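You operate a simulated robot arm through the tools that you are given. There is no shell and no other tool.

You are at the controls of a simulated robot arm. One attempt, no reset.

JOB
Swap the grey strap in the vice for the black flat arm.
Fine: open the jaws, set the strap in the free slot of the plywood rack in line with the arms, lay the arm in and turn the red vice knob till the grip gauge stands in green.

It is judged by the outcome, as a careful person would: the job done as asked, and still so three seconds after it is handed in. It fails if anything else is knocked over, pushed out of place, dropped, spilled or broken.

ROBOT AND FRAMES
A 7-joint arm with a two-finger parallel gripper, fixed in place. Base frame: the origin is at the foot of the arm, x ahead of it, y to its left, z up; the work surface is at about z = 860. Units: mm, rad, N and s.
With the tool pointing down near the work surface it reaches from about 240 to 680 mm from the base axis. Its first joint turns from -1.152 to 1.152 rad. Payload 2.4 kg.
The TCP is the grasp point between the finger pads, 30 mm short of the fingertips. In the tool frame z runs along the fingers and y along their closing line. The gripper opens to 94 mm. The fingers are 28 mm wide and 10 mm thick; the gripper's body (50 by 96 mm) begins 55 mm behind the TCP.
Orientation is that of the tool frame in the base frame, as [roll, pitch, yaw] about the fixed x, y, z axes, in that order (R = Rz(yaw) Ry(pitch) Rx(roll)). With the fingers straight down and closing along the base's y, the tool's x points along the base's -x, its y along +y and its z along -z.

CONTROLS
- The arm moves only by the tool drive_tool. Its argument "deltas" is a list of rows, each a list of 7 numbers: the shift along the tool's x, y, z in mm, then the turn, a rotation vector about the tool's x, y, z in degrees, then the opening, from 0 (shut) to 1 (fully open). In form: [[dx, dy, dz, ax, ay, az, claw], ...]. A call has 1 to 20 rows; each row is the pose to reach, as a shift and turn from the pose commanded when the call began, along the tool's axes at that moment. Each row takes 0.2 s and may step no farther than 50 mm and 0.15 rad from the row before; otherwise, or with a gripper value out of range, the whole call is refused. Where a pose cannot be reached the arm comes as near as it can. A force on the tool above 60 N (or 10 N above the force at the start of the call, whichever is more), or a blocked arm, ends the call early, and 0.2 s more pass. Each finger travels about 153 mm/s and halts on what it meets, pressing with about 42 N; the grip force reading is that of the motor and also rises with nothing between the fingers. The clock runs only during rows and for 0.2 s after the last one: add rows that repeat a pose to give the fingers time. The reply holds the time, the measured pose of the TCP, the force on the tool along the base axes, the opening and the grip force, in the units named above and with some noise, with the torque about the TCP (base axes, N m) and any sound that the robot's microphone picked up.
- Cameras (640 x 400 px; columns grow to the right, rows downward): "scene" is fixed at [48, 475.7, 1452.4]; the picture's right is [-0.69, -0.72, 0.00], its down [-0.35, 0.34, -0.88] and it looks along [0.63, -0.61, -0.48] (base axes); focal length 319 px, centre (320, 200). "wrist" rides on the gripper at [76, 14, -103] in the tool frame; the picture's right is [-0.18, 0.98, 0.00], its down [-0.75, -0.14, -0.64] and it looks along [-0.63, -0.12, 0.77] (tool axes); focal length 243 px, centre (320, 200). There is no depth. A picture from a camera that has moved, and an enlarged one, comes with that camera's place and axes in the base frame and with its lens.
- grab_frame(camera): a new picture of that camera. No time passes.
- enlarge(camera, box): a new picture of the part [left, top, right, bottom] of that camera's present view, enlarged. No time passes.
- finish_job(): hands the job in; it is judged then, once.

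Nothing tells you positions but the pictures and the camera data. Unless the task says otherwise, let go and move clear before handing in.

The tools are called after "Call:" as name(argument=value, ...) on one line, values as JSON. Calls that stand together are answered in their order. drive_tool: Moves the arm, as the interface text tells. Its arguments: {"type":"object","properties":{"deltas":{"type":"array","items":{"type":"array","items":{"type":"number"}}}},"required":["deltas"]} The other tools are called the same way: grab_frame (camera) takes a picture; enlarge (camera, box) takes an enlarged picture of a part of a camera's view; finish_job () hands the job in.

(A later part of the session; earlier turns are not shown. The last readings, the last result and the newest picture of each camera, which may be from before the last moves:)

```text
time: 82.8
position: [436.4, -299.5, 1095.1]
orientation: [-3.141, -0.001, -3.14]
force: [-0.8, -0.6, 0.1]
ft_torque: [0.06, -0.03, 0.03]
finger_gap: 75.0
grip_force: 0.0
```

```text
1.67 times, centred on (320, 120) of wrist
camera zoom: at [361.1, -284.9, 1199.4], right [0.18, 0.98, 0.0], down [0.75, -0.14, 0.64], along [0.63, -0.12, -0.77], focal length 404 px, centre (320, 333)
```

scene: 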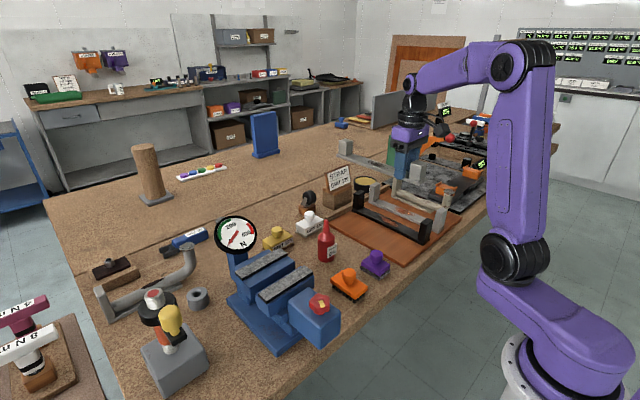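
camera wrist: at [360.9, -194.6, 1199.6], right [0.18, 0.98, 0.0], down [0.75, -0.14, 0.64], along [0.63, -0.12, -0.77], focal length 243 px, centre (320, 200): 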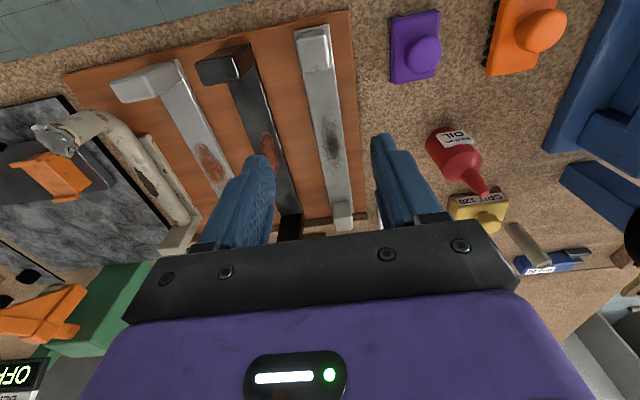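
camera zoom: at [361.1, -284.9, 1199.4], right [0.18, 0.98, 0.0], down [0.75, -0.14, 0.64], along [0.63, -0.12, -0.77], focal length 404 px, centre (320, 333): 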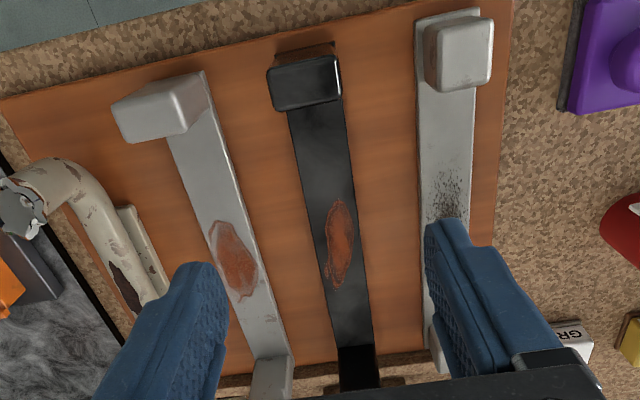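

The black arm's posts are taller (top ≈948) and its near post's inner face is at x≈404. Gripping the bar at x≈438 leaves good clearance, so I'll descend there.

Call:
drive_tool(deltas=[[0, 0, 40, 0, 0, 0, 0.7], [0, 0, 80, 0, 0, 0, 0.7], [0, 0, 120, 0, 0, 0, 0.7], [0, 0, 150, 0, 0, 0, 0.7], [0, 0, 150, 0, 0, 0, 0.7]])

Call:
grab_frame(camera="wrist")

Call:
enlarge(camera="scene", box=[340, 160, 480, 260])

```text
time: 84.0
position: [437.0, -300.0, 945.6]
orientation: [-3.141, 0.001, -3.141]
force: [0.2, 0.4, -0.2]
ft_torque: [-0.02, -0.01, -0.02]
finger_gap: 65.8
grip_force: 0.2
```

```text
taken
camera wrist: at [361.1, -285.4, 1048.8], right [0.18, 0.98, 0.0], down [0.75, -0.14, 0.64], along [0.63, -0.12, -0.77], focal length 243 px, centre (320, 200)
```

wrist: 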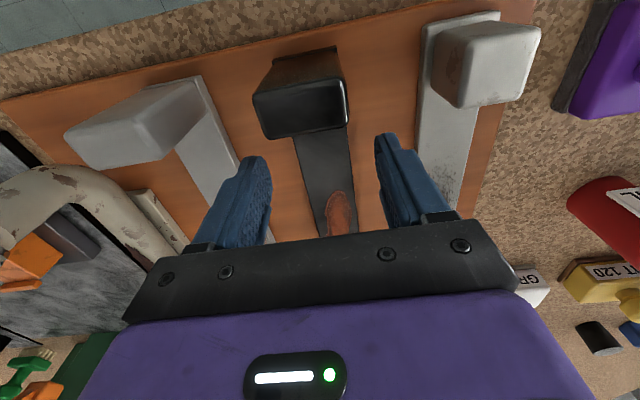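

```text
4.00 times, centred on (410, 210) of scene
camera zoom: at [48.0, 475.7, 1452.4], right [-0.69, -0.72, 0.0], down [-0.35, 0.34, -0.88], along [0.63, -0.61, -0.48], focal length 1276 px, centre (-40, 160)
```

zoom: 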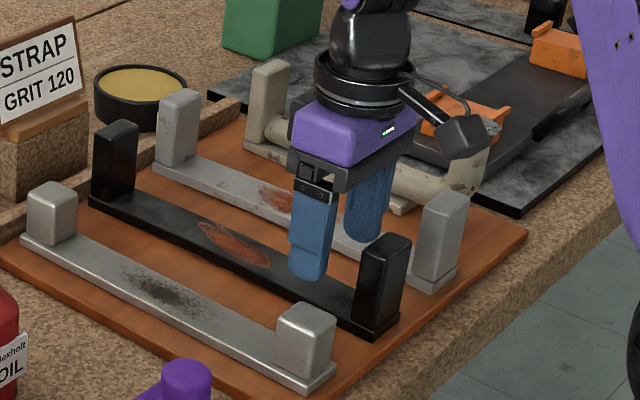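

The fingers straddle the bar evenly and clear the post. I'll descend the last 39 mm and close.

Call:
drive_tool(deltas=[[0, 0.5, 20, 0, 0, 0, 0.7], [0, 0.5, 33, 0, 0, 0, 0.7], [0, 0.5, 38.5, 0, 0, 0, 0.7], [0, 0.5, 38.5, 0, 0, 0, 0.7]])

Call:
drive_tool(deltas=[[0, 0, 0, 0, 0, 0, 0.5], [0, 0, 0, 0, 0, 0, 0.35], [0, 0, 0, 0, 0, 0, 0.2], [0, 0, 0, 0, 0, 0, 0.2], [0, 0, 0, 0, 0, 0, 0.2]])

Call:
grab_frame(camera="wrist")

```text
time: 85.0
position: [436.4, -298.5, 906.4]
orientation: [-3.141, 0.0, 3.14]
force: [-0.3, -0.5, -0.2]
ft_torque: [-0.02, -0.02, -0.02]
finger_gap: 65.8
grip_force: 0.0
```

```text
time: 86.2
position: [437.2, -298.4, 908.4]
orientation: [3.141, -0.001, -3.141]
force: [0.5, -1.1, -0.2]
ft_torque: [-0.11, -0.18, -0.3]
finger_gap: 39.6
grip_force: 42.4
```

```text
taken
camera wrist: at [360.7, -284.9, 1010.9], right [0.18, 0.98, 0.0], down [0.75, -0.14, 0.64], along [0.63, -0.12, -0.77], focal length 243 px, centre (320, 200)
```

wrist: 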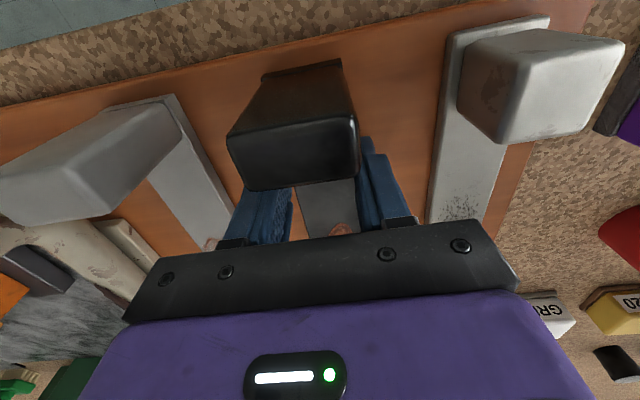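

The bar is gripped at 39.6 mm. I'll do a slow test lift to read the load.

Call:
drive_tool(deltas=[[0, 0, -1, 0, 0, 0, 0.2], [0, 0, -2, 0, 0, 0, 0.2], [0, 0, -4, 0, 0, 0, 0.2], [0, 0, -7, 0, 0, 0, 0.2], [0, 0, -10, 0, 0, 0, 0.2], [0, 0, -10, 0, 0, 0, 0.2]])

Call:
grab_frame(camera="wrist")

Call:
enlarge(camera="scene", box=[330, 160, 470, 270])

```text
time: 87.6
position: [436.9, -298.0, 917.3]
orientation: [3.14, 0.001, 3.141]
force: [-0.2, 0.4, -5.8]
ft_torque: [-0.01, 0.56, 0.0]
finger_gap: 39.6
grip_force: 41.9
```

```text
taken
camera wrist: at [360.9, -284.6, 1020.8], right [0.18, 0.98, 0.0], down [0.75, -0.14, 0.64], along [0.63, -0.12, -0.77], focal length 243 px, centre (320, 200)
```

wrist: 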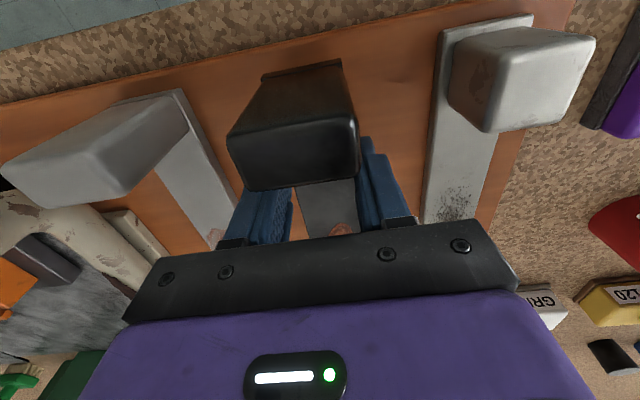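

```text
3.64 times, centred on (400, 215) of scene
camera zoom: at [48.1, 475.7, 1452.4], right [-0.69, -0.72, 0.0], down [-0.35, 0.34, -0.88], along [0.63, -0.61, -0.48], focal length 1160 px, centre (29, 146)
```

zoom: 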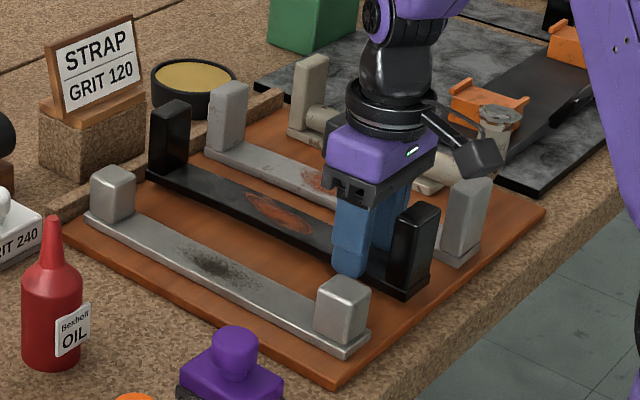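

It lifts level: 0.58 kg, with no slip. I'll raise it well clear of everything.

Call:
drive_tool(deltas=[[0, 0, -10, 0, 0, 0, 0.2], [0, 0, -25, 0, 0, 0, 0.2], [0, 0, -45, 0, 0, 0, 0.2], [0, 0, -70, 0, 0, 0, 0.2], [0, 0, -95, 0, 0, 0, 0.2], [0, 0, -120, 0, 0, 0, 0.2], [0, 0, -145, 0, 0, 0, 0.2], [0, 0, -170, 0, 0, 0, 0.2], [0, 0, -195, 0, 0, 0, 0.2], [0, 0, -212, 0, 0, 0, 0.2], [0, 0, -220, 0, 0, 0, 0.2], [0, 0, -220, 0, 0, 0, 0.2]])

Call:
drive_tool(deltas=[[0, 0, 0, 0, 0, 0, 0.2]])

Call:
grab_frame(camera="scene")

Call:
grab_frame(camera="wrist")

```text
time: 90.2
position: [438.3, -298.6, 1137.0]
orientation: [-3.141, -0.001, 3.141]
force: [1.4, 0.7, -6.0]
ft_torque: [-0.01, 0.53, -0.03]
finger_gap: 39.7
grip_force: 42.3
```

```text
time: 90.6
position: [437.4, -299.1, 1136.8]
orientation: [-3.141, -0.001, 3.141]
force: [0.8, 0.1, -5.8]
ft_torque: [-0.02, 0.54, 0.01]
finger_gap: 40.0
grip_force: 41.9
```

```text
taken
```

scene: 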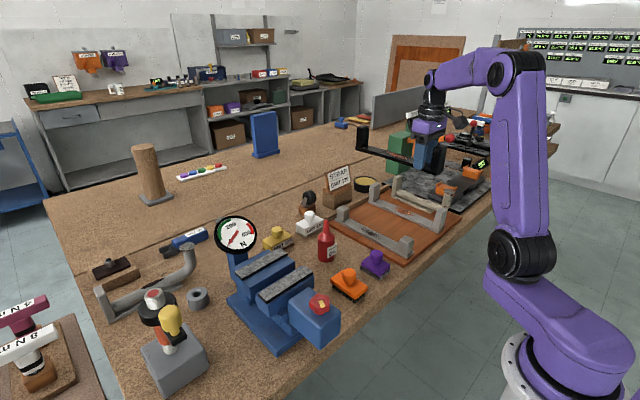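

```text
taken
camera wrist: at [361.3, -284.8, 1240.5], right [0.18, 0.98, 0.0], down [0.75, -0.14, 0.64], along [0.63, -0.12, -0.77], focal length 243 px, centre (320, 200)
```

wrist: 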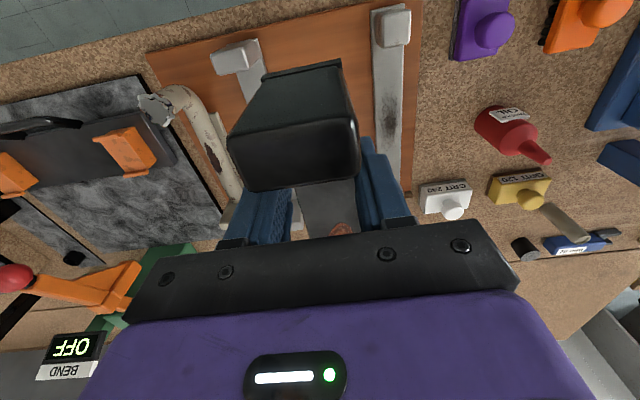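

The arm is steady and its centre of mass is about 91 mm from the grip. I'll travel to the vice, turning it 90° counter-clockwise, and aim for its centre over y≈182 with a small clearance from the fixed jaw.

Call:
drive_tool(deltas=[[-2, 10, 0, 0, 0, -2, 0.2], [-5, 28, 0, 0, 0, -6, 0.2], [-8, 49, 0, 0, 0, -11, 0.2], [-12, 71, 0, 0, 0, -16.5, 0.2], [-15, 93, 0, 0, 0, -22, 0.2], [-19, 115, 0, 0, 0, -27.5, 0.2], [-23, 137, 0, 0, 0, -33, 0.2], [-26, 159, 0, 0, 0, -38.5, 0.2], [-30, 181, 0, 0, 0, -44, 0.2], [-33, 203, 0, 0, 0, -49.5, 0.2], [-37, 225, 0, 0, 0, -55, 0.2], [-41, 247, 0, 0, 0, -60.5, 0.2], [-44, 269, 0, 0, 0, -66, 0.2], [-48, 291, 0, 0, 0, -71.5, 0.2], [-52, 313, 0, 0, 0, -76.5, 0.2], [-56, 335, 0, 0, 0, -81, 0.2], [-59, 355, 0, 0, 0, -85, 0.2], [-62, 373, 0, 0, 0, -88, 0.2], [-64, 385, 0, 0, 0, -90, 0.2], [-64.2, 389.3, 0, 0, 0, -90, 0.2]])

Call:
drive_tool(deltas=[[0, 0, 0, 0, 0, 0, 0.2], [0, 0, 0, 0, 0, 0, 0.2]])

Call:
grab_frame(camera="scene")

Call:
grab_frame(camera="wrist")

```text
time: 94.8
position: [501.6, 89.7, 1137.0]
orientation: [-3.14, 0.001, -1.569]
force: [0.2, -0.2, -5.9]
ft_torque: [-0.53, -0.02, -0.01]
finger_gap: 39.6
grip_force: 41.6
```

```text
time: 95.4
position: [501.3, 89.2, 1137.1]
orientation: [-3.141, 0.001, -1.573]
force: [0.6, 0.4, -6.1]
ft_torque: [-0.59, -0.02, 0.0]
finger_gap: 39.6
grip_force: 42.2
```

```text
taken
```

scene: 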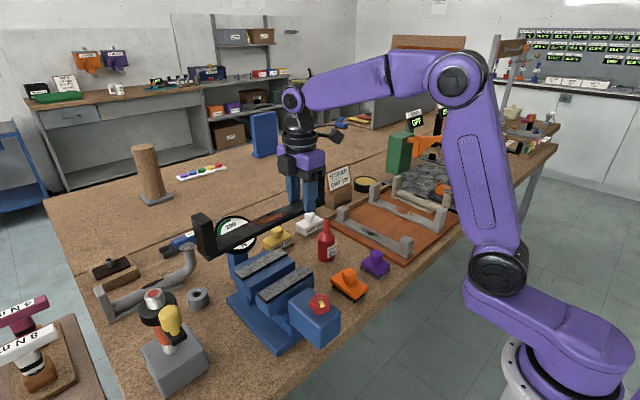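

```text
taken
camera wrist: at [487.5, 13.8, 1240.4], right [-0.98, 0.18, 0.0], down [0.14, 0.75, 0.64], along [0.12, 0.63, -0.77], focal length 243 px, centre (320, 200)
```

wrist: 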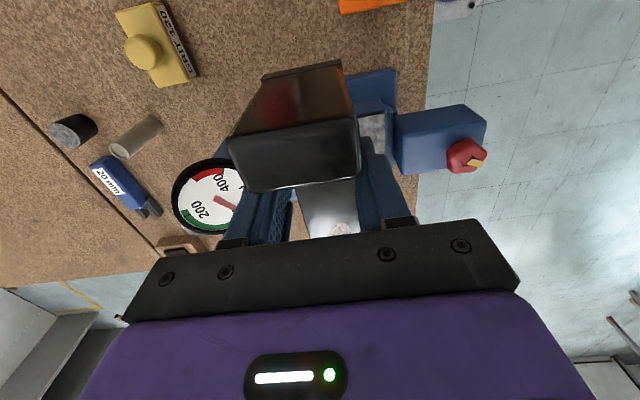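

The arm is level above the vice. I'll descend to about 15 mm above the bed and check the clearance to both jaws.

Call:
drive_tool(deltas=[[0, 0, 12, 0, 0, 0, 0.2], [0, 0, 32, 0, 0, 0, 0.2], [0, 0, 54, 0, 0, 0, 0.2], [0, 0, 76, 0, 0, 0, 0.2], [0, 0, 92, 0, 0, 0, 0.2], [0, 0, 102, 0, 0, 0, 0.2], [0, 0, 106, 0, 0, 0, 0.2], [0, 0, 106, 0, 0, 0, 0.2]])

Call:
enlarge(camera="scene", box=[200, 210, 340, 310])

Call:
grab_frame(camera="wrist")

Call:
enlarge(camera="scene", box=[230, 240, 310, 300])

```text
time: 97.2
position: [500.6, 90.7, 1030.9]
orientation: [-3.142, -0.001, -1.571]
force: [-0.2, -0.9, -6.5]
ft_torque: [-0.54, -0.02, -0.01]
finger_gap: 39.5
grip_force: 42.4
```

```text
4.00 times, centred on (270, 260) of scene
camera zoom: at [48.1, 475.8, 1452.4], right [-0.69, -0.72, 0.0], down [-0.35, 0.34, -0.88], along [0.63, -0.61, -0.48], focal length 1276 px, centre (520, -40)
```

zoom: 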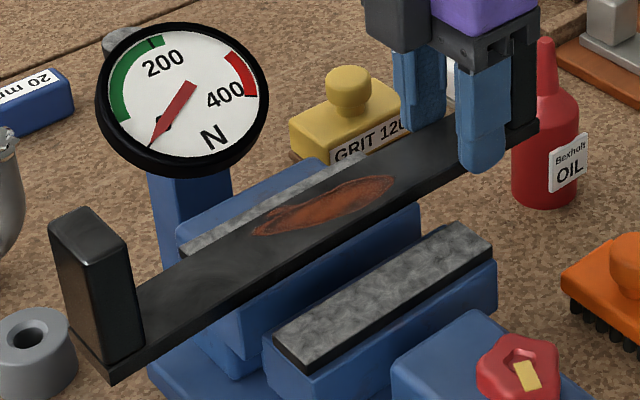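

```text
taken
camera wrist: at [487.3, 14.4, 1134.4], right [-0.98, 0.18, 0.0], down [0.14, 0.75, 0.64], along [0.12, 0.63, -0.77], focal length 243 px, centre (320, 200)
```

wrist: 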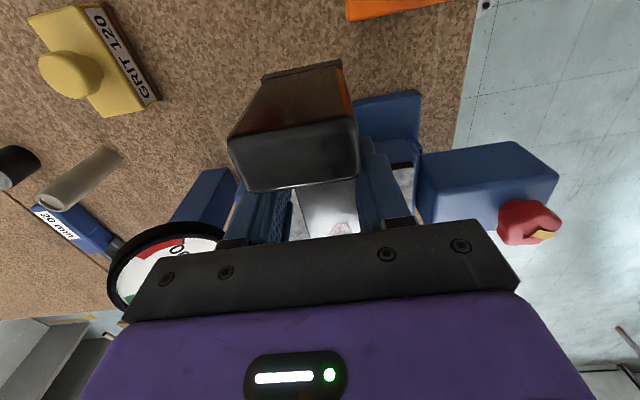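

```text
6.67 times, centred on (270, 270) of scene
camera zoom: at [48.1, 475.8, 1452.4], right [-0.69, -0.72, 0.0], down [-0.35, 0.34, -0.88], along [0.63, -0.61, -0.48], focal length 2127 px, centre (653, -267)
```

zoom: 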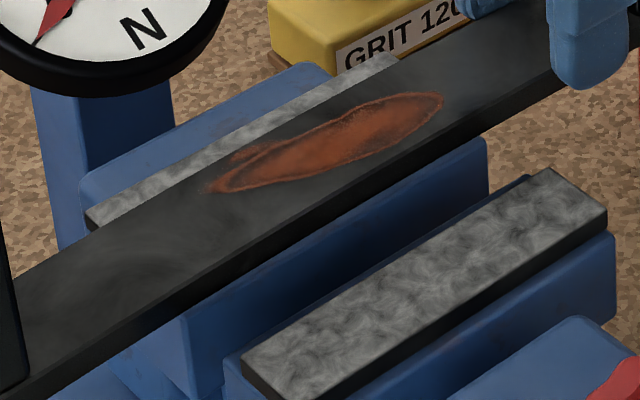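

It's correctly above the bed with clearance to both pads. I'll lower it slowly while watching the force.

Call:
drive_tool(deltas=[[0, 0, 4, 0, 0, 0, 0.2], [0, 0, 8, 0, 0, 0, 0.2], [0, 0, 12, 0, 0, 0, 0.2], [0, 0, 14, 0, 0, 0, 0.2], [0, 0, 14, 0, 0, 0, 0.2]])

Call:
drive_tool(deltas=[[0, 0, 2, 0, 0, 0, 0.2], [0, 0, 2, 0, 0, 0, 0.2]])

Call:
enlarge(camera="scene", box=[230, 240, 310, 300])

```text
time: 98.4
position: [500.0, 90.4, 1016.1]
orientation: [-3.141, -0.002, -1.571]
force: [-0.8, -0.1, -5.8]
ft_torque: [-0.56, 0.01, 0.0]
finger_gap: 39.7
grip_force: 41.7
```

```text
time: 99.0
position: [501.4, 89.8, 1015.5]
orientation: [-3.141, -0.001, -1.57]
force: [0.4, -0.5, -5.2]
ft_torque: [-0.55, -0.06, 0.0]
finger_gap: 39.7
grip_force: 42.1
```

```text
6.67 times, centred on (270, 270) of scene
camera zoom: at [48.1, 475.8, 1452.4], right [-0.69, -0.72, 0.0], down [-0.35, 0.34, -0.88], along [0.63, -0.61, -0.48], focal length 2127 px, centre (653, -267)
```

zoom: 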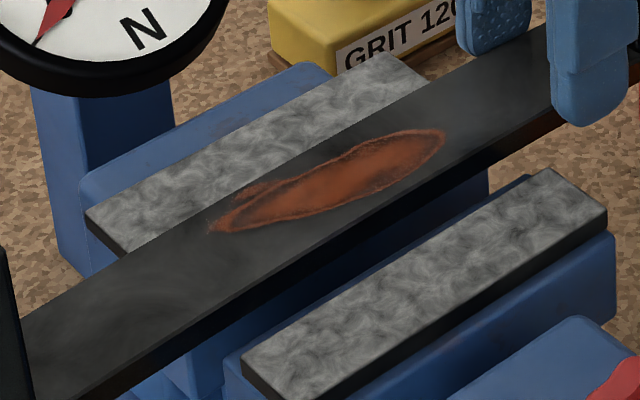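

Call:
drive_tool(deltas=[[0, 0, 1.5, 0, 0, 0, 0.2], [0, 0, 1.5, 0, 0, 0, 0.2]])

Call:
drive_tool(deltas=[[0, 0, 1.5, 0, 0, 0, 0.2], [0, 0, 1.5, 0, 0, 0, 0.2]])

```text
time: 99.6
position: [501.8, 90.4, 1013.8]
orientation: [-3.141, -0.001, -1.571]
force: [0.0, -0.9, -4.3]
ft_torque: [-0.34, 0.0, 0.07]
finger_gap: 39.8
grip_force: 42.0
```

```text
time: 100.2
position: [502.1, 90.2, 1013.5]
orientation: [-3.14, 0.003, -1.57]
force: [-2.0, -2.7, 6.3]
ft_torque: [1.26, 0.1, 0.29]
finger_gap: 39.8
grip_force: 41.9
```

It's touching the bed. I'll lower slightly more to seat it, then release gently.

Call:
drive_tool(deltas=[[0, 0, 0.7, 0, 0, 0, 0.2], [0, 0, 0.7, 0, 0, 0, 0.2]])

Call:
enlarge(camera="scene", box=[200, 210, 340, 310])

```text
time: 100.8
position: [502.2, 90.8, 1012.7]
orientation: [-3.138, 0.0, -1.571]
force: [-2.2, -2.8, 17.3]
ft_torque: [0.96, 0.15, 0.03]
finger_gap: 39.7
grip_force: 41.8
```

```text
4.00 times, centred on (270, 260) of scene
camera zoom: at [47.6, 475.6, 1452.4], right [-0.69, -0.72, 0.0], down [-0.35, 0.34, -0.88], along [0.63, -0.61, -0.48], focal length 1276 px, centre (520, -40)
```

zoom: 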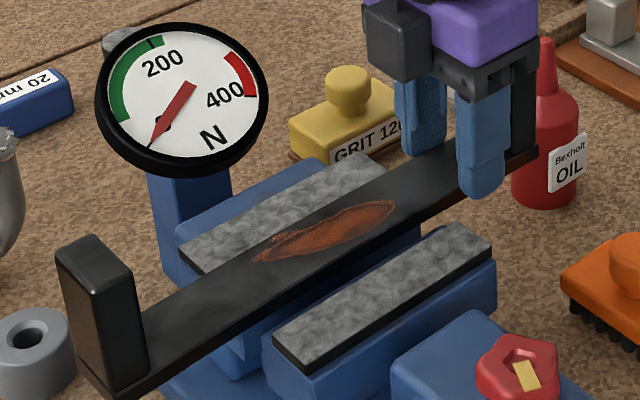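

It's seated level on the bed between the jaws. I'll relieve the pressure, open, and rise.

Call:
drive_tool(deltas=[[0, 0, -1.2, 0, 0, 0, 0.2], [0, 0, -1.2, 0, 0, 0, 0.5], [0, 0, -1.2, 0, 0, 0, 0.65], [0, 0, -1.2, 0, 0, 0, 0.65]])

Call:
drive_tool(deltas=[[0, 0, -8, 0, 0, 0, 0.65], [0, 0, -25, 0, 0, 0, 0.65], [0, 0, -60, 0, 0, 0, 0.65], [0, 0, -100, 0, 0, 0, 0.65], [0, 0, -120, 0, 0, 0, 0.65], [0, 0, -120, 0, 0, 0, 0.65]])

Call:
grab_frame(camera="wrist")

Call:
enlarge(camera="wrist", box=[220, 40, 440, 240])

Call:
enlarge(camera="scene", box=[200, 220, 340, 320])

```text
time: 101.8
position: [501.0, 91.2, 1012.8]
orientation: [3.142, 0.001, -1.57]
force: [-0.3, -0.3, -0.1]
ft_torque: [-0.01, 0.02, 0.0]
finger_gap: 61.2
grip_force: 0.1
```

```text
time: 103.2
position: [501.0, 89.0, 1131.9]
orientation: [-3.141, -0.002, -1.571]
force: [0.3, 0.1, 0.1]
ft_torque: [-0.02, 0.0, -0.03]
finger_gap: 61.0
grip_force: 0.0
```

```text
taken
camera wrist: at [486.7, 13.4, 1236.3], right [-0.98, 0.18, 0.0], down [0.14, 0.75, 0.64], along [0.12, 0.63, -0.77], focal length 243 px, centre (320, 200)
```

wrist: 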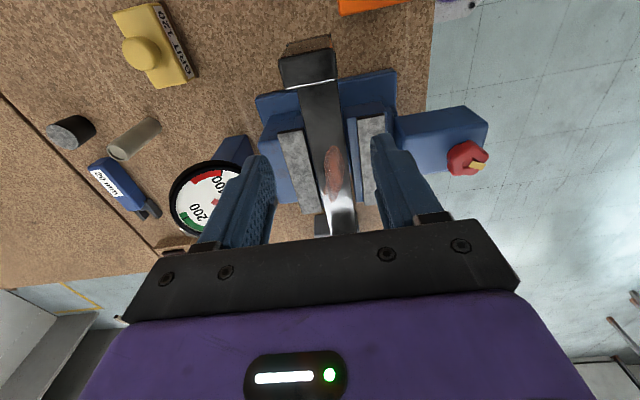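

```text
2.00 times, centred on (330, 140) of wrist
camera zoom: at [486.7, 13.4, 1236.3], right [-0.98, 0.18, 0.0], down [0.14, 0.75, 0.64], along [0.12, 0.63, -0.77], focal length 485 px, centre (300, 320)
```

zoom: 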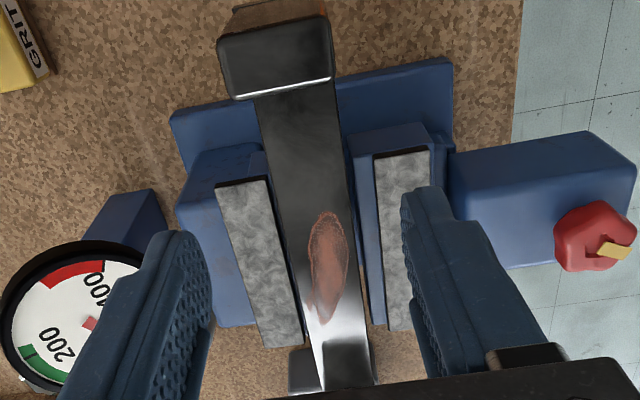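

```text
4.00 times, centred on (270, 270) of scene
camera zoom: at [48.0, 475.7, 1452.4], right [-0.69, -0.72, 0.0], down [-0.35, 0.34, -0.88], along [0.63, -0.61, -0.48], focal length 1276 px, centre (520, -80)
```

zoom: 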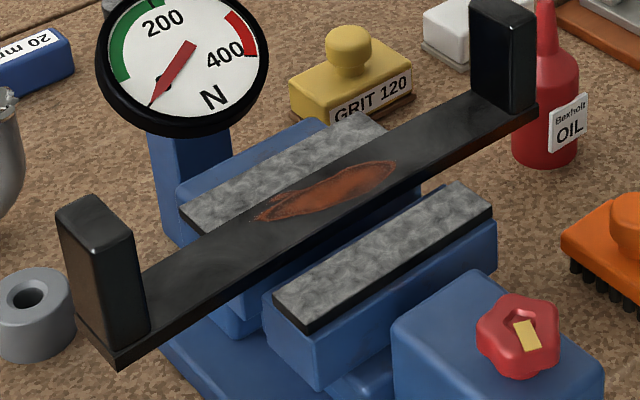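

The arm lies correctly between the jaws. Now I'll go to the knob, expected near (352.4, 180.3), to tighten clockwise.

Call:
drive_tool(deltas=[[-20, 33, 0, 0, 0, 1.5, 0.9], [-44, 72, 0, 0, 0, 3, 0.9], [-68, 110, 0, 0, 0, 4.5, 0.9], [-90.9, 148.3, 0, 0, 0, 6, 0.9], [-90.9, 148.3, 35, 0, 0, 6, 0.9], [-90.9, 148.3, 69, 0, 0, 6, 0.9], [-90.9, 148.3, 69, 0, 0, 6, 0.9]])

Call:
grab_frame(camera="wrist")

Call:
enlarge(camera="scene", box=[200, 220, 360, 340])

```text
time: 104.8
position: [352.8, 178.3, 1062.1]
orientation: [3.141, 0.002, -1.675]
force: [0.5, 0.3, -0.4]
ft_torque: [0.01, 0.0, 0.0]
finger_gap: 84.4
grip_force: 0.1
```

```text
taken
camera wrist: at [330.6, 106.2, 1166.1], right [-0.96, 0.29, 0.0], down [0.22, 0.73, 0.64], along [0.18, 0.62, -0.77], focal length 243 px, centre (320, 200)
```

wrist: 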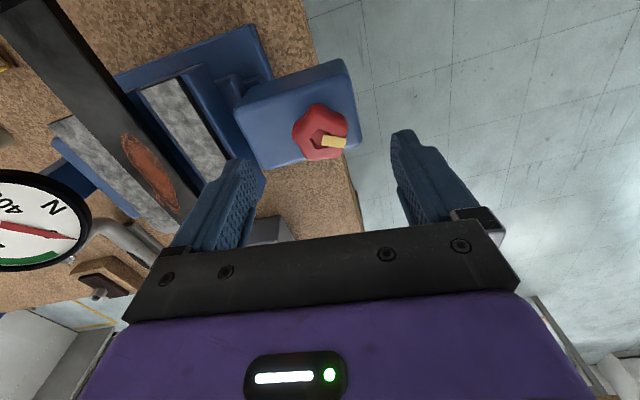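

```text
3.33 times, centred on (280, 280) of scene
camera zoom: at [48.0, 475.7, 1452.4], right [-0.69, -0.72, 0.0], down [-0.35, 0.34, -0.88], along [0.63, -0.61, -0.48], focal length 1064 px, centre (453, -67)
```

zoom: 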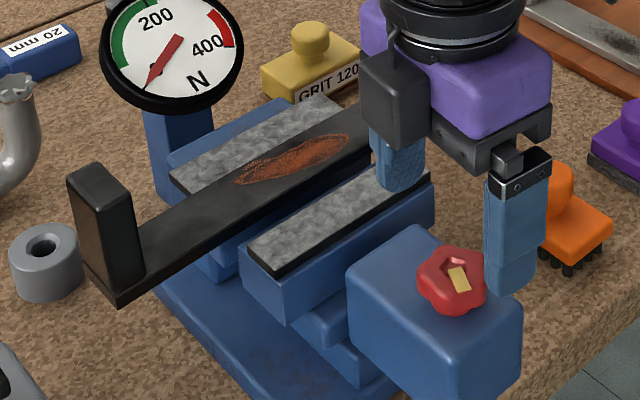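

The knob is centred under the fingers. I'll descend and grip.

Call:
drive_tool(deltas=[[0, 0.5, 20, 0, 0, 0, 0.9], [0, 0.5, 45, 0, 0, 0, 0.9], [0, 0.5, 45, 0, 0, 0, 0.5], [0, 0.5, 45, 0, 0, 0, 0.25], [0, 0.5, 45, 0, 0, 0, 0.2], [0, 0.5, 45, 0, 0, 0, 0.2]])

Call:
drive_tool(deltas=[[-0.03, -0.29, 0, 0, 0, 8.4, 0.2], [-0.06, -0.59, 0, 0, 0, 16.8, 0.2], [-0.09, -0.88, 0, 0, 0, 25.2, 0.2], [-0.12, -1.17, 0, 0, 0, 33.6, 0.2], [-0.15, -1.47, 0, 0, 0, 42, 0.2], [-0.19, -1.76, 0, 0, 0, 50.4, 0.2], [-0.22, -2.05, 0, 0, 0, 58.8, 0.2], [-0.25, -2.34, 0, 0, 0, 67.2, 0.2], [-0.28, -2.64, 0, 0, 0, 75.6, 0.2], [-0.31, -2.93, 0, 0, 0, 84, 0.2], [-0.34, -3.22, 0, 0, 0, 92.4, 0.2], [-0.37, -3.52, 0, 0, 0, 100.8, 0.2], [-0.4, -3.81, 0, 0, 0, 109.2, 0.2], [-0.43, -4.1, 0, 0, 0, 117.6, 0.2], [-0.47, -4.4, 0, 0, 0, 126, 0.2], [-0.5, -4.69, 0, 0, 0, 134.4, 0.2], [-0.53, -4.98, 0, 0, 0, 142.8, 0.2], [-0.56, -5.27, 0, 0, 0, 151.2, 0.2], [-0.59, -5.57, 0, 0, 0, 159.6, 0.2], [-0.59, -5.57, 0, 0, 0, 159.6, 0.2]])

Call:
enlarge(camera="scene", box=[200, 220, 360, 340])

```text
time: 106.2
position: [352.4, 180.9, 1018.5]
orientation: [3.14, -0.001, -1.676]
force: [-2.3, 1.0, -7.2]
ft_torque: [0.69, -0.13, 0.02]
finger_gap: 37.6
grip_force: 45.0
```

```text
time: 110.4
position: [358.8, 178.8, 1017.2]
orientation: [-3.141, 0.001, 1.82]
force: [2.7, -30.9, 2.4]
ft_torque: [0.11, 0.17, -0.03]
finger_gap: 37.9
grip_force: 45.0
```

```text
3.33 times, centred on (280, 280) of scene
camera zoom: at [48.0, 474.8, 1452.7], right [-0.69, -0.72, 0.0], down [-0.35, 0.34, -0.88], along [0.63, -0.61, -0.48], focal length 1064 px, centre (453, -67)
```

zoom: 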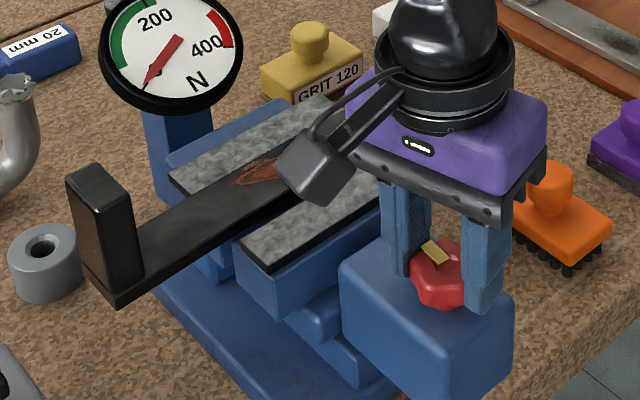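

The jaw closed by about 5.6 mm and the arm stayed put. I'll release, wind back, and repeat.

Call:
drive_tool(deltas=[[0, 0, 0, 0, 0, 0, 0.5], [0, 0, 0, 0, 0, 0, 0.9], [0, 0, -25, 0, 0, 0, 0.9], [0, 0, -46, 0, 0, 0, 0.9], [0, 0, -46, 0, 0, 0, 0.9]])

Call:
drive_tool(deltas=[[0, 0, 0, 0, 0, -8.4, 0.9], [0, 0, 0, 0, 0, -16.8, 0.9], [0, 0, 0, 0, 0, -25.2, 0.9], [0, 0, 0, 0, 0, -33.6, 0.9], [0, 0, 0, 0, 0, -42, 0.9], [0, 0, 0, 0, 0, -50.4, 0.9], [0, 0, 0, 0, 0, -58.8, 0.9], [0, 0, 0, 0, 0, -67.2, 0.9], [0, 0, 0, 0, 0, -75.6, 0.9], [0, 0, 0, 0, 0, -84, 0.9], [0, 0, 0, 0, 0, -92.4, 0.9], [0, 0, 0, 0, 0, -100.8, 0.9], [0, 0, 0, 0, 0, -109.2, 0.9], [0, 0, 0, 0, 0, -117.6, 0.9], [0, 0, 0, 0, 0, -126, 0.9], [0, 0, 0, 0, 0, -134.4, 0.9], [0, 0, 0, 0, 0, -142.8, 0.9], [0, 0, 0, 0, 0, -151.2, 0.9], [0, 0, 0, 0, 0, -159.6, 0.9], [0, 0, 0, 0, 0, -159.6, 0.9]])

Call:
grab_frame(camera="wrist")

```text
time: 111.6
position: [357.3, 181.2, 1064.4]
orientation: [3.141, 0.0, 1.823]
force: [0.3, 0.6, 0.3]
ft_torque: [-0.01, -0.02, -0.01]
finger_gap: 84.6
grip_force: 0.1
```

```text
time: 115.8
position: [358.2, 180.7, 1064.0]
orientation: [3.142, 0.0, -1.674]
force: [0.8, -0.3, 0.4]
ft_torque: [0.0, -0.01, 0.0]
finger_gap: 84.6
grip_force: 0.0
```

```text
taken
camera wrist: at [336.3, 107.2, 1168.2], right [-0.96, 0.28, 0.0], down [0.22, 0.74, 0.64], along [0.18, 0.62, -0.77], focal length 243 px, centre (320, 200)
```

wrist: 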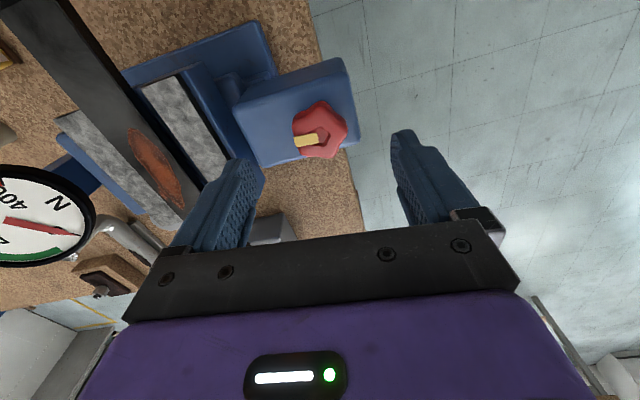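

The knob tracked as expected. I'll run the second clockwise stroke with a 1 mm y correction.

Call:
drive_tool(deltas=[[1, 0.3, 20, 0, 0, 0, 0.9], [1, 0.3, 47, 0, 0, 0, 0.9], [1, 0.3, 47, 0, 0, 0, 0.5], [1, 0.3, 47, 0, 0, 0, 0.25], [1, 0.3, 47, 0, 0, 0, 0.2], [1, 0.3, 47, 0, 0, 0, 0.2]])

Call:
drive_tool(deltas=[[-0.03, -0.29, 0, 0, 0, 8.4, 0.2], [-0.06, -0.59, 0, 0, 0, 16.8, 0.2], [-0.09, -0.88, 0, 0, 0, 25.2, 0.2], [-0.12, -1.17, 0, 0, 0, 33.6, 0.2], [-0.15, -1.47, 0, 0, 0, 42, 0.2], [-0.19, -1.76, 0, 0, 0, 50.4, 0.2], [-0.22, -2.05, 0, 0, 0, 58.8, 0.2], [-0.25, -2.34, 0, 0, 0, 67.2, 0.2], [-0.28, -2.64, 0, 0, 0, 75.6, 0.2], [-0.31, -2.93, 0, 0, 0, 84, 0.2], [-0.34, -3.22, 0, 0, 0, 92.4, 0.2], [-0.37, -3.52, 0, 0, 0, 100.8, 0.2], [-0.4, -3.81, 0, 0, 0, 109.2, 0.2], [-0.43, -4.1, 0, 0, 0, 117.6, 0.2], [-0.47, -4.4, 0, 0, 0, 126, 0.2], [-0.5, -4.69, 0, 0, 0, 134.4, 0.2], [-0.53, -4.98, 0, 0, 0, 142.8, 0.2], [-0.56, -5.27, 0, 0, 0, 151.2, 0.2], [-0.59, -5.57, 0, 0, 0, 159.6, 0.2], [-0.59, -5.57, 0, 0, 0, 159.6, 0.2]])

Call:
enlarge(camera="scene", box=[200, 220, 360, 340])

```text
time: 117.2
position: [358.3, 179.1, 1017.0]
orientation: [3.141, -0.002, -1.675]
force: [3.6, 0.0, -9.5]
ft_torque: [0.41, -0.3, 0.01]
finger_gap: 36.4
grip_force: 44.7
```

```text
time: 121.4
position: [364.0, 180.0, 1017.4]
orientation: [-3.141, 0.0, 1.82]
force: [12.9, -14.7, -16.9]
ft_torque: [-0.27, -0.23, -0.04]
finger_gap: 36.0
grip_force: 44.3
```

```text
3.33 times, centred on (280, 280) of scene
camera zoom: at [48.5, 475.4, 1452.5], right [-0.69, -0.72, 0.0], down [-0.35, 0.34, -0.88], along [0.63, -0.61, -0.48], focal length 1064 px, centre (453, -67)
```

zoom: 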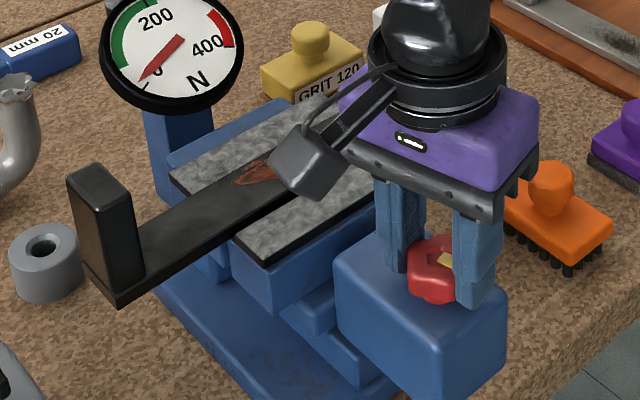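

The needle seems to have moved off its stop slightly. I'll zoom in on the gauge and the jaw gap.

Call:
enlarge(camera="scene", box=[210, 210, 260, 250])

Call:
enlarge(camera="scene", box=[230, 245, 310, 305])

```text
10.00 times, centred on (235, 230) of scene
camera zoom: at [48.5, 475.4, 1452.5], right [-0.69, -0.72, 0.0], down [-0.35, 0.34, -0.88], along [0.63, -0.61, -0.48], focal length 3191 px, centre (1170, -100)
```

zoom: 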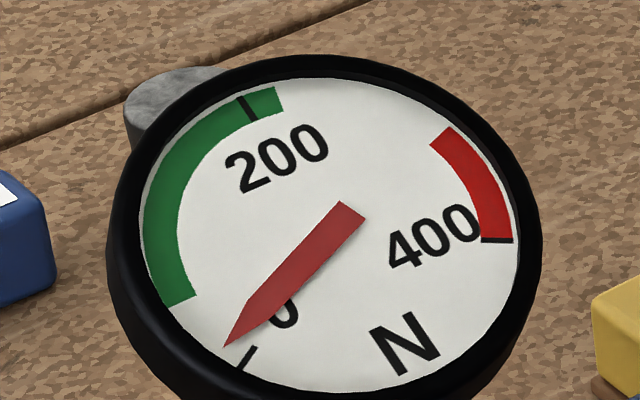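

```text
6.67 times, centred on (270, 275) of scene
camera zoom: at [48.5, 475.4, 1452.5], right [-0.69, -0.72, 0.0], down [-0.35, 0.34, -0.88], along [0.63, -0.61, -0.48], focal length 2127 px, centre (653, -300)
```

zoom: 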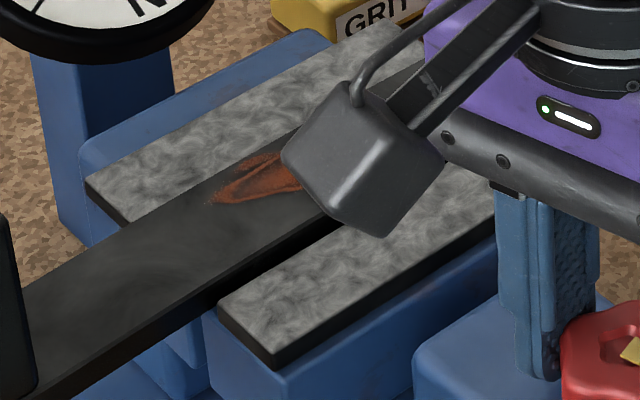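

The needle reads about 20 N while I'm still holding the knob. I'll release, lift, and check whether it's real contact.

Call:
drive_tool(deltas=[[0, 0, 0, 0, 0, 0, 0.5], [0, 0, 0, 0, 0, 0, 0.9], [0, 0, -25, 0, 0, 0, 0.9], [0, 0, -46, 0, 0, 0, 0.9], [0, 0, -46, 0, 0, 0, 0.9]])

Call:
enlarge(camera="scene", box=[210, 210, 260, 250])

Call:
enlarge(camera="scene", box=[200, 230, 340, 330])

Call:
grab_frame(camera="wrist")

```text
time: 122.6
position: [363.0, 179.6, 1064.7]
orientation: [3.14, 0.0, 1.824]
force: [0.2, -0.9, 0.6]
ft_torque: [0.0, 0.01, 0.0]
finger_gap: 84.7
grip_force: 0.1
```

```text
10.00 times, centred on (235, 230) of scene
camera zoom: at [48.0, 475.7, 1452.4], right [-0.69, -0.72, 0.0], down [-0.35, 0.34, -0.88], along [0.63, -0.61, -0.48], focal length 3191 px, centre (1170, -100)
```

zoom: 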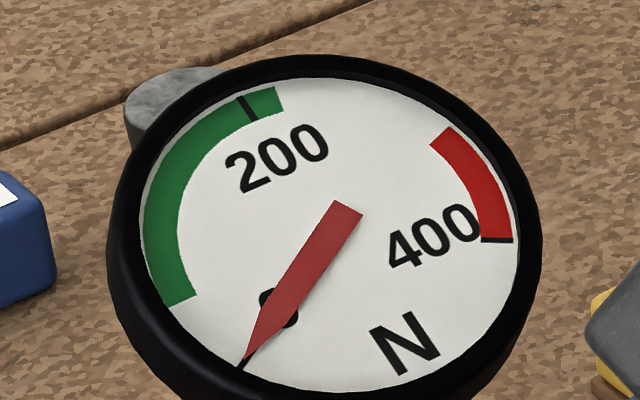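

```text
4.00 times, centred on (270, 280) of scene
camera zoom: at [48.0, 475.7, 1452.4], right [-0.69, -0.72, 0.0], down [-0.35, 0.34, -0.88], along [0.63, -0.61, -0.48], focal length 1276 px, centre (520, -120)
```

zoom: 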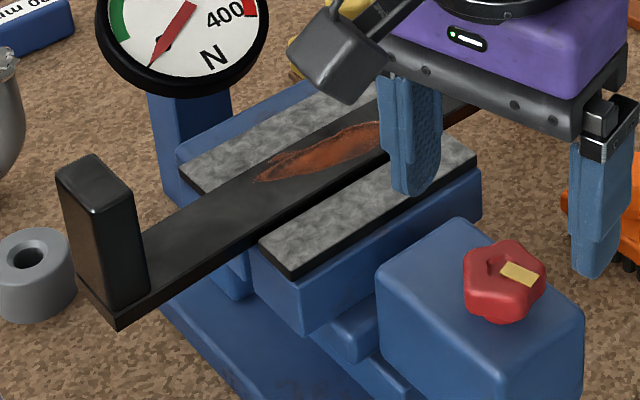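

```text
taken
camera wrist: at [358.2, 257.8, 1168.1], right [1.0, 0.07, 0.0], down [0.05, -0.77, 0.64], along [0.04, -0.64, -0.77], focal length 243 px, centre (320, 200)
```

wrist: 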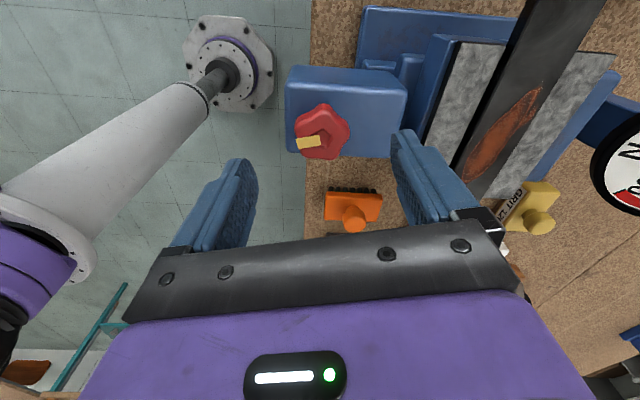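

After release the needle is at 0, so that reading was just my hand pushing the slide. I'll wind back for the third stroke.

Call:
drive_tool(deltas=[[0, 0, 0, 0, 0, -8.4, 0.9], [0, 0, 0, 0, 0, -16.8, 0.9], [0, 0, 0, 0, 0, -25.2, 0.9], [0, 0, 0, 0, 0, -33.6, 0.9], [0, 0, 0, 0, 0, -42, 0.9], [0, 0, 0, 0, 0, -50.4, 0.9], [0, 0, 0, 0, 0, -58.8, 0.9], [0, 0, 0, 0, 0, -67.2, 0.9], [0, 0, 0, 0, 0, -75.6, 0.9], [0, 0, 0, 0, 0, -84, 0.9], [0, 0, 0, 0, 0, -92.4, 0.9], [0, 0, 0, 0, 0, -100.8, 0.9], [0, 0, 0, 0, 0, -109.2, 0.9], [0, 0, 0, 0, 0, -117.6, 0.9], [0, 0, 0, 0, 0, -126, 0.9], [0, 0, 0, 0, 0, -134.4, 0.9], [0, 0, 0, 0, 0, -142.8, 0.9], [0, 0, 0, 0, 0, -151.2, 0.9], [0, 0, 0, 0, 0, -159.6, 0.9], [0, 0, 0, 0, 0, -159.6, 0.9]])

Call:
grab_frame(camera="wrist")

```text
time: 126.8
position: [362.9, 179.8, 1062.6]
orientation: [3.142, 0.0, -1.672]
force: [0.1, -0.5, 0.7]
ft_torque: [0.0, -0.02, -0.02]
finger_gap: 84.3
grip_force: 0.1
```

```text
taken
camera wrist: at [341.5, 105.9, 1167.1], right [-0.96, 0.28, 0.0], down [0.22, 0.74, 0.64], along [0.18, 0.62, -0.77], focal length 243 px, centre (320, 200)
```

wrist: 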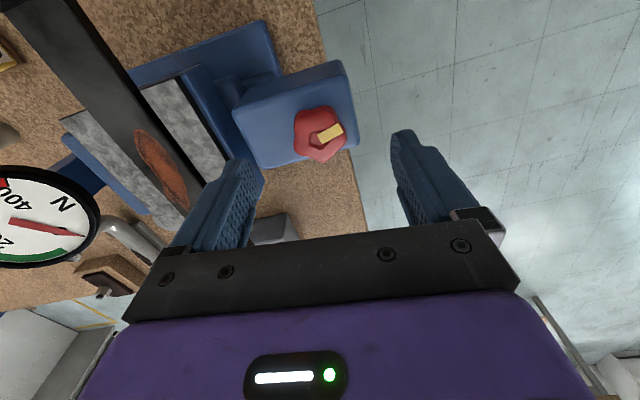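

The knob is centred again. I'll grip and turn about 118° first, then check the gauge.

Call:
drive_tool(deltas=[[0, 0, 20, 0, 0, 0, 0.9], [0, 0, 46, 0, 0, 0, 0.9], [0, 0, 46, 0, 0, 0, 0.5], [0, 0, 46, 0, 0, 0, 0.25], [0, 0, 46, 0, 0, 0, 0.2], [0, 0, 46, 0, 0, 0, 0.2]])

Call:
drive_tool(deltas=[[-0.03, -0.29, 0, 0, 0, 8.4, 0.2], [-0.06, -0.59, 0, 0, 0, 16.8, 0.2], [-0.09, -0.88, 0, 0, 0, 25.2, 0.2], [-0.12, -1.17, 0, 0, 0, 33.6, 0.2], [-0.15, -1.47, 0, 0, 0, 42, 0.2], [-0.19, -1.76, 0, 0, 0, 50.4, 0.2], [-0.22, -2.05, 0, 0, 0, 58.8, 0.2], [-0.25, -2.34, 0, 0, 0, 67.2, 0.2], [-0.28, -2.64, 0, 0, 0, 75.6, 0.2], [-0.31, -2.93, 0, 0, 0, 84, 0.2], [-0.34, -3.22, 0, 0, 0, 92.4, 0.2], [-0.37, -3.52, 0, 0, 0, 100.8, 0.2], [-0.4, -3.81, 0, 0, 0, 109.2, 0.2], [-0.43, -4.1, 0, 0, 0, 117.6, 0.2], [-0.43, -4.1, 0, 0, 0, 117.6, 0.2]])

Call:
enlarge(camera="scene", box=[200, 205, 340, 305])

```text
time: 128.2
position: [363.3, 181.0, 1017.9]
orientation: [-3.14, 0.002, -1.675]
force: [13.7, -1.1, -13.4]
ft_torque: [0.84, -0.56, 0.0]
finger_gap: 38.1
grip_force: 44.9
```

```text
time: 131.4
position: [367.3, 180.1, 1016.4]
orientation: [3.141, 0.0, 2.554]
force: [18.4, -9.1, -23.4]
ft_torque: [-0.5, -0.83, 0.0]
finger_gap: 37.9
grip_force: 44.5
```

```text
4.00 times, centred on (270, 255) of scene
camera zoom: at [48.8, 475.6, 1452.4], right [-0.69, -0.72, 0.0], down [-0.35, 0.34, -0.88], along [0.63, -0.61, -0.48], focal length 1276 px, centre (520, -20)
```

zoom: 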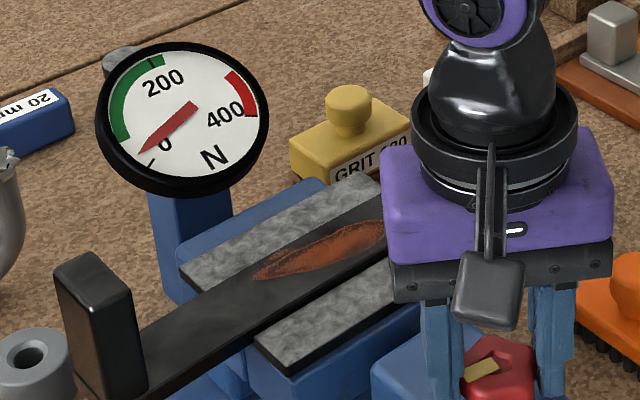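

The needle has risen to roughly 35 N. I'll turn another 42° and check again.

Call:
drive_tool(deltas=[[-0.15, 0.15, 0, 0, 0, 8.4, 0.2], [-0.3, 0.25, 0, 0, 0, 16.8, 0.2], [-0.4, 0.3, 0, 0, 0, 25.2, 0.2], [-0.5, 0.35, 0, 0, 0, 33.6, 0.2], [-0.6, 0.4, 0, 0, 0, 42, 0.2], [-0.6, 0.4, 0, 0, 0, 42, 0.2]])

Call:
enlarge(camera="scene", box=[200, 205, 340, 305])

```text
time: 132.8
position: [370.4, 179.6, 1016.4]
orientation: [3.138, 0.001, 1.821]
force: [22.5, -5.6, -19.5]
ft_torque: [-0.97, -0.31, -0.02]
finger_gap: 38.2
grip_force: 45.5
```

```text
4.00 times, centred on (270, 255) of scene
camera zoom: at [48.9, 475.7, 1452.3], right [-0.69, -0.72, 0.0], down [-0.35, 0.34, -0.88], along [0.63, -0.61, -0.48], focal length 1276 px, centre (520, -20)
```

zoom: 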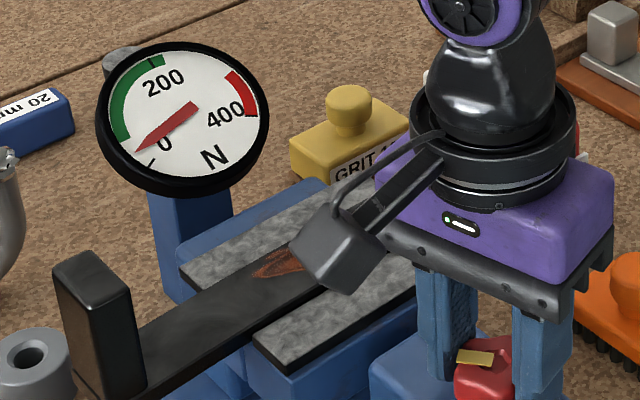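

The needle is at about 40 N while held. I'll release, lift, and read the true value and jaw contact.

Call:
drive_tool(deltas=[[0, 0, 0, 0, 0, 0, 0.5], [0, 0, 0, 0, 0, 0, 0.9], [0, 0, -25, 0, 0, 0, 0.9], [0, 0, -46, 0, 0, 0, 0.9], [0, 0, -46, 0, 0, 0, 0.9]])

Call:
enlarge(camera="scene", box=[200, 205, 340, 325])

Call:
grab_frame(camera="wrist")

Call:
enlarge(camera="wrist", box=[380, 0, 640, 240])

```text
time: 134.0
position: [366.5, 181.0, 1064.2]
orientation: [3.14, 0.001, 1.823]
force: [0.1, -0.2, -0.7]
ft_torque: [0.03, -0.01, 0.02]
finger_gap: 84.6
grip_force: 0.0
```

```text
3.33 times, centred on (270, 265) of scene
camera zoom: at [48.0, 475.7, 1452.4], right [-0.69, -0.72, 0.0], down [-0.35, 0.34, -0.88], along [0.63, -0.61, -0.48], focal length 1064 px, centre (487, -17)
```

zoom: 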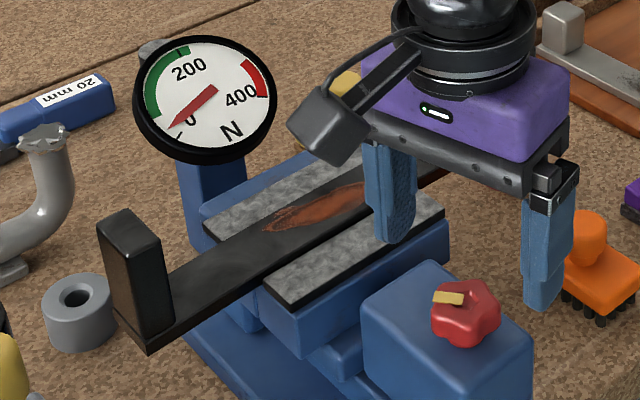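

```text
taken
camera wrist: at [362.6, 257.8, 1167.5], right [1.0, 0.07, 0.0], down [0.05, -0.76, 0.64], along [0.04, -0.64, -0.77], focal length 243 px, centre (320, 200)
```

wrist: 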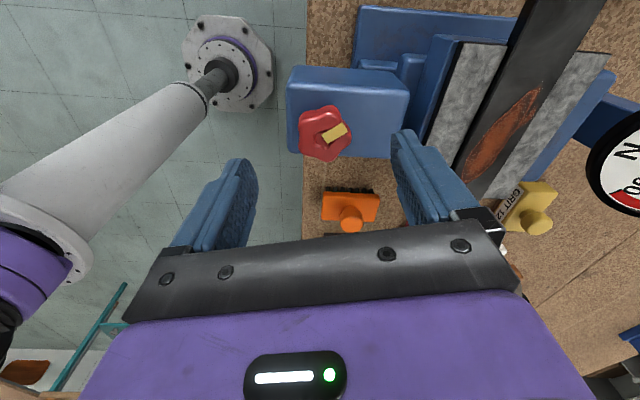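

```text
1.67 times, centred on (510, 120) of wrist
camera zoom: at [362.6, 257.8, 1167.5], right [1.0, 0.07, 0.0], down [0.05, -0.76, 0.64], along [0.04, -0.64, -0.77], focal length 404 px, centre (3, 333)
```

zoom: 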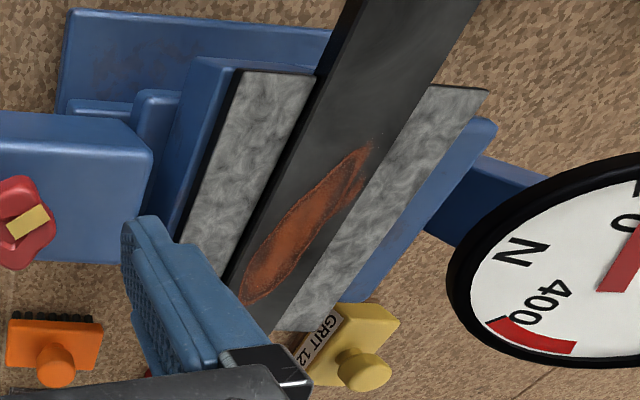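

Call:
enlarge(camera="scene", box=[210, 210, 260, 250])

Call:
enlarge(camera="scene", box=[240, 250, 320, 310])

```text
10.00 times, centred on (235, 230) of scene
camera zoom: at [48.0, 475.7, 1452.4], right [-0.69, -0.72, 0.0], down [-0.35, 0.34, -0.88], along [0.63, -0.61, -0.48], focal length 3191 px, centre (1170, -100)
```

zoom: 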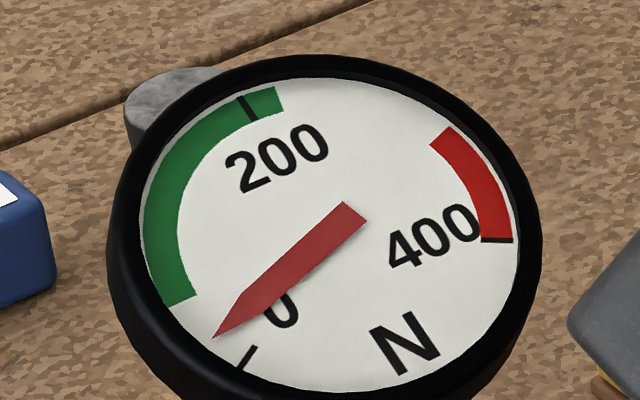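

```text
6.67 times, centred on (280, 280) of scene
camera zoom: at [48.0, 475.7, 1452.4], right [-0.69, -0.72, 0.0], down [-0.35, 0.34, -0.88], along [0.63, -0.61, -0.48], focal length 2127 px, centre (587, -333)
```

zoom: 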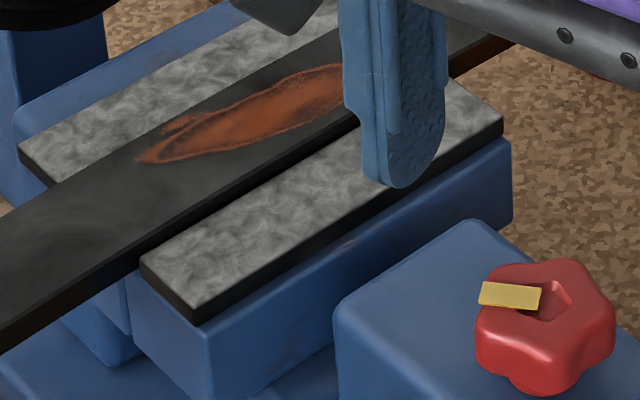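

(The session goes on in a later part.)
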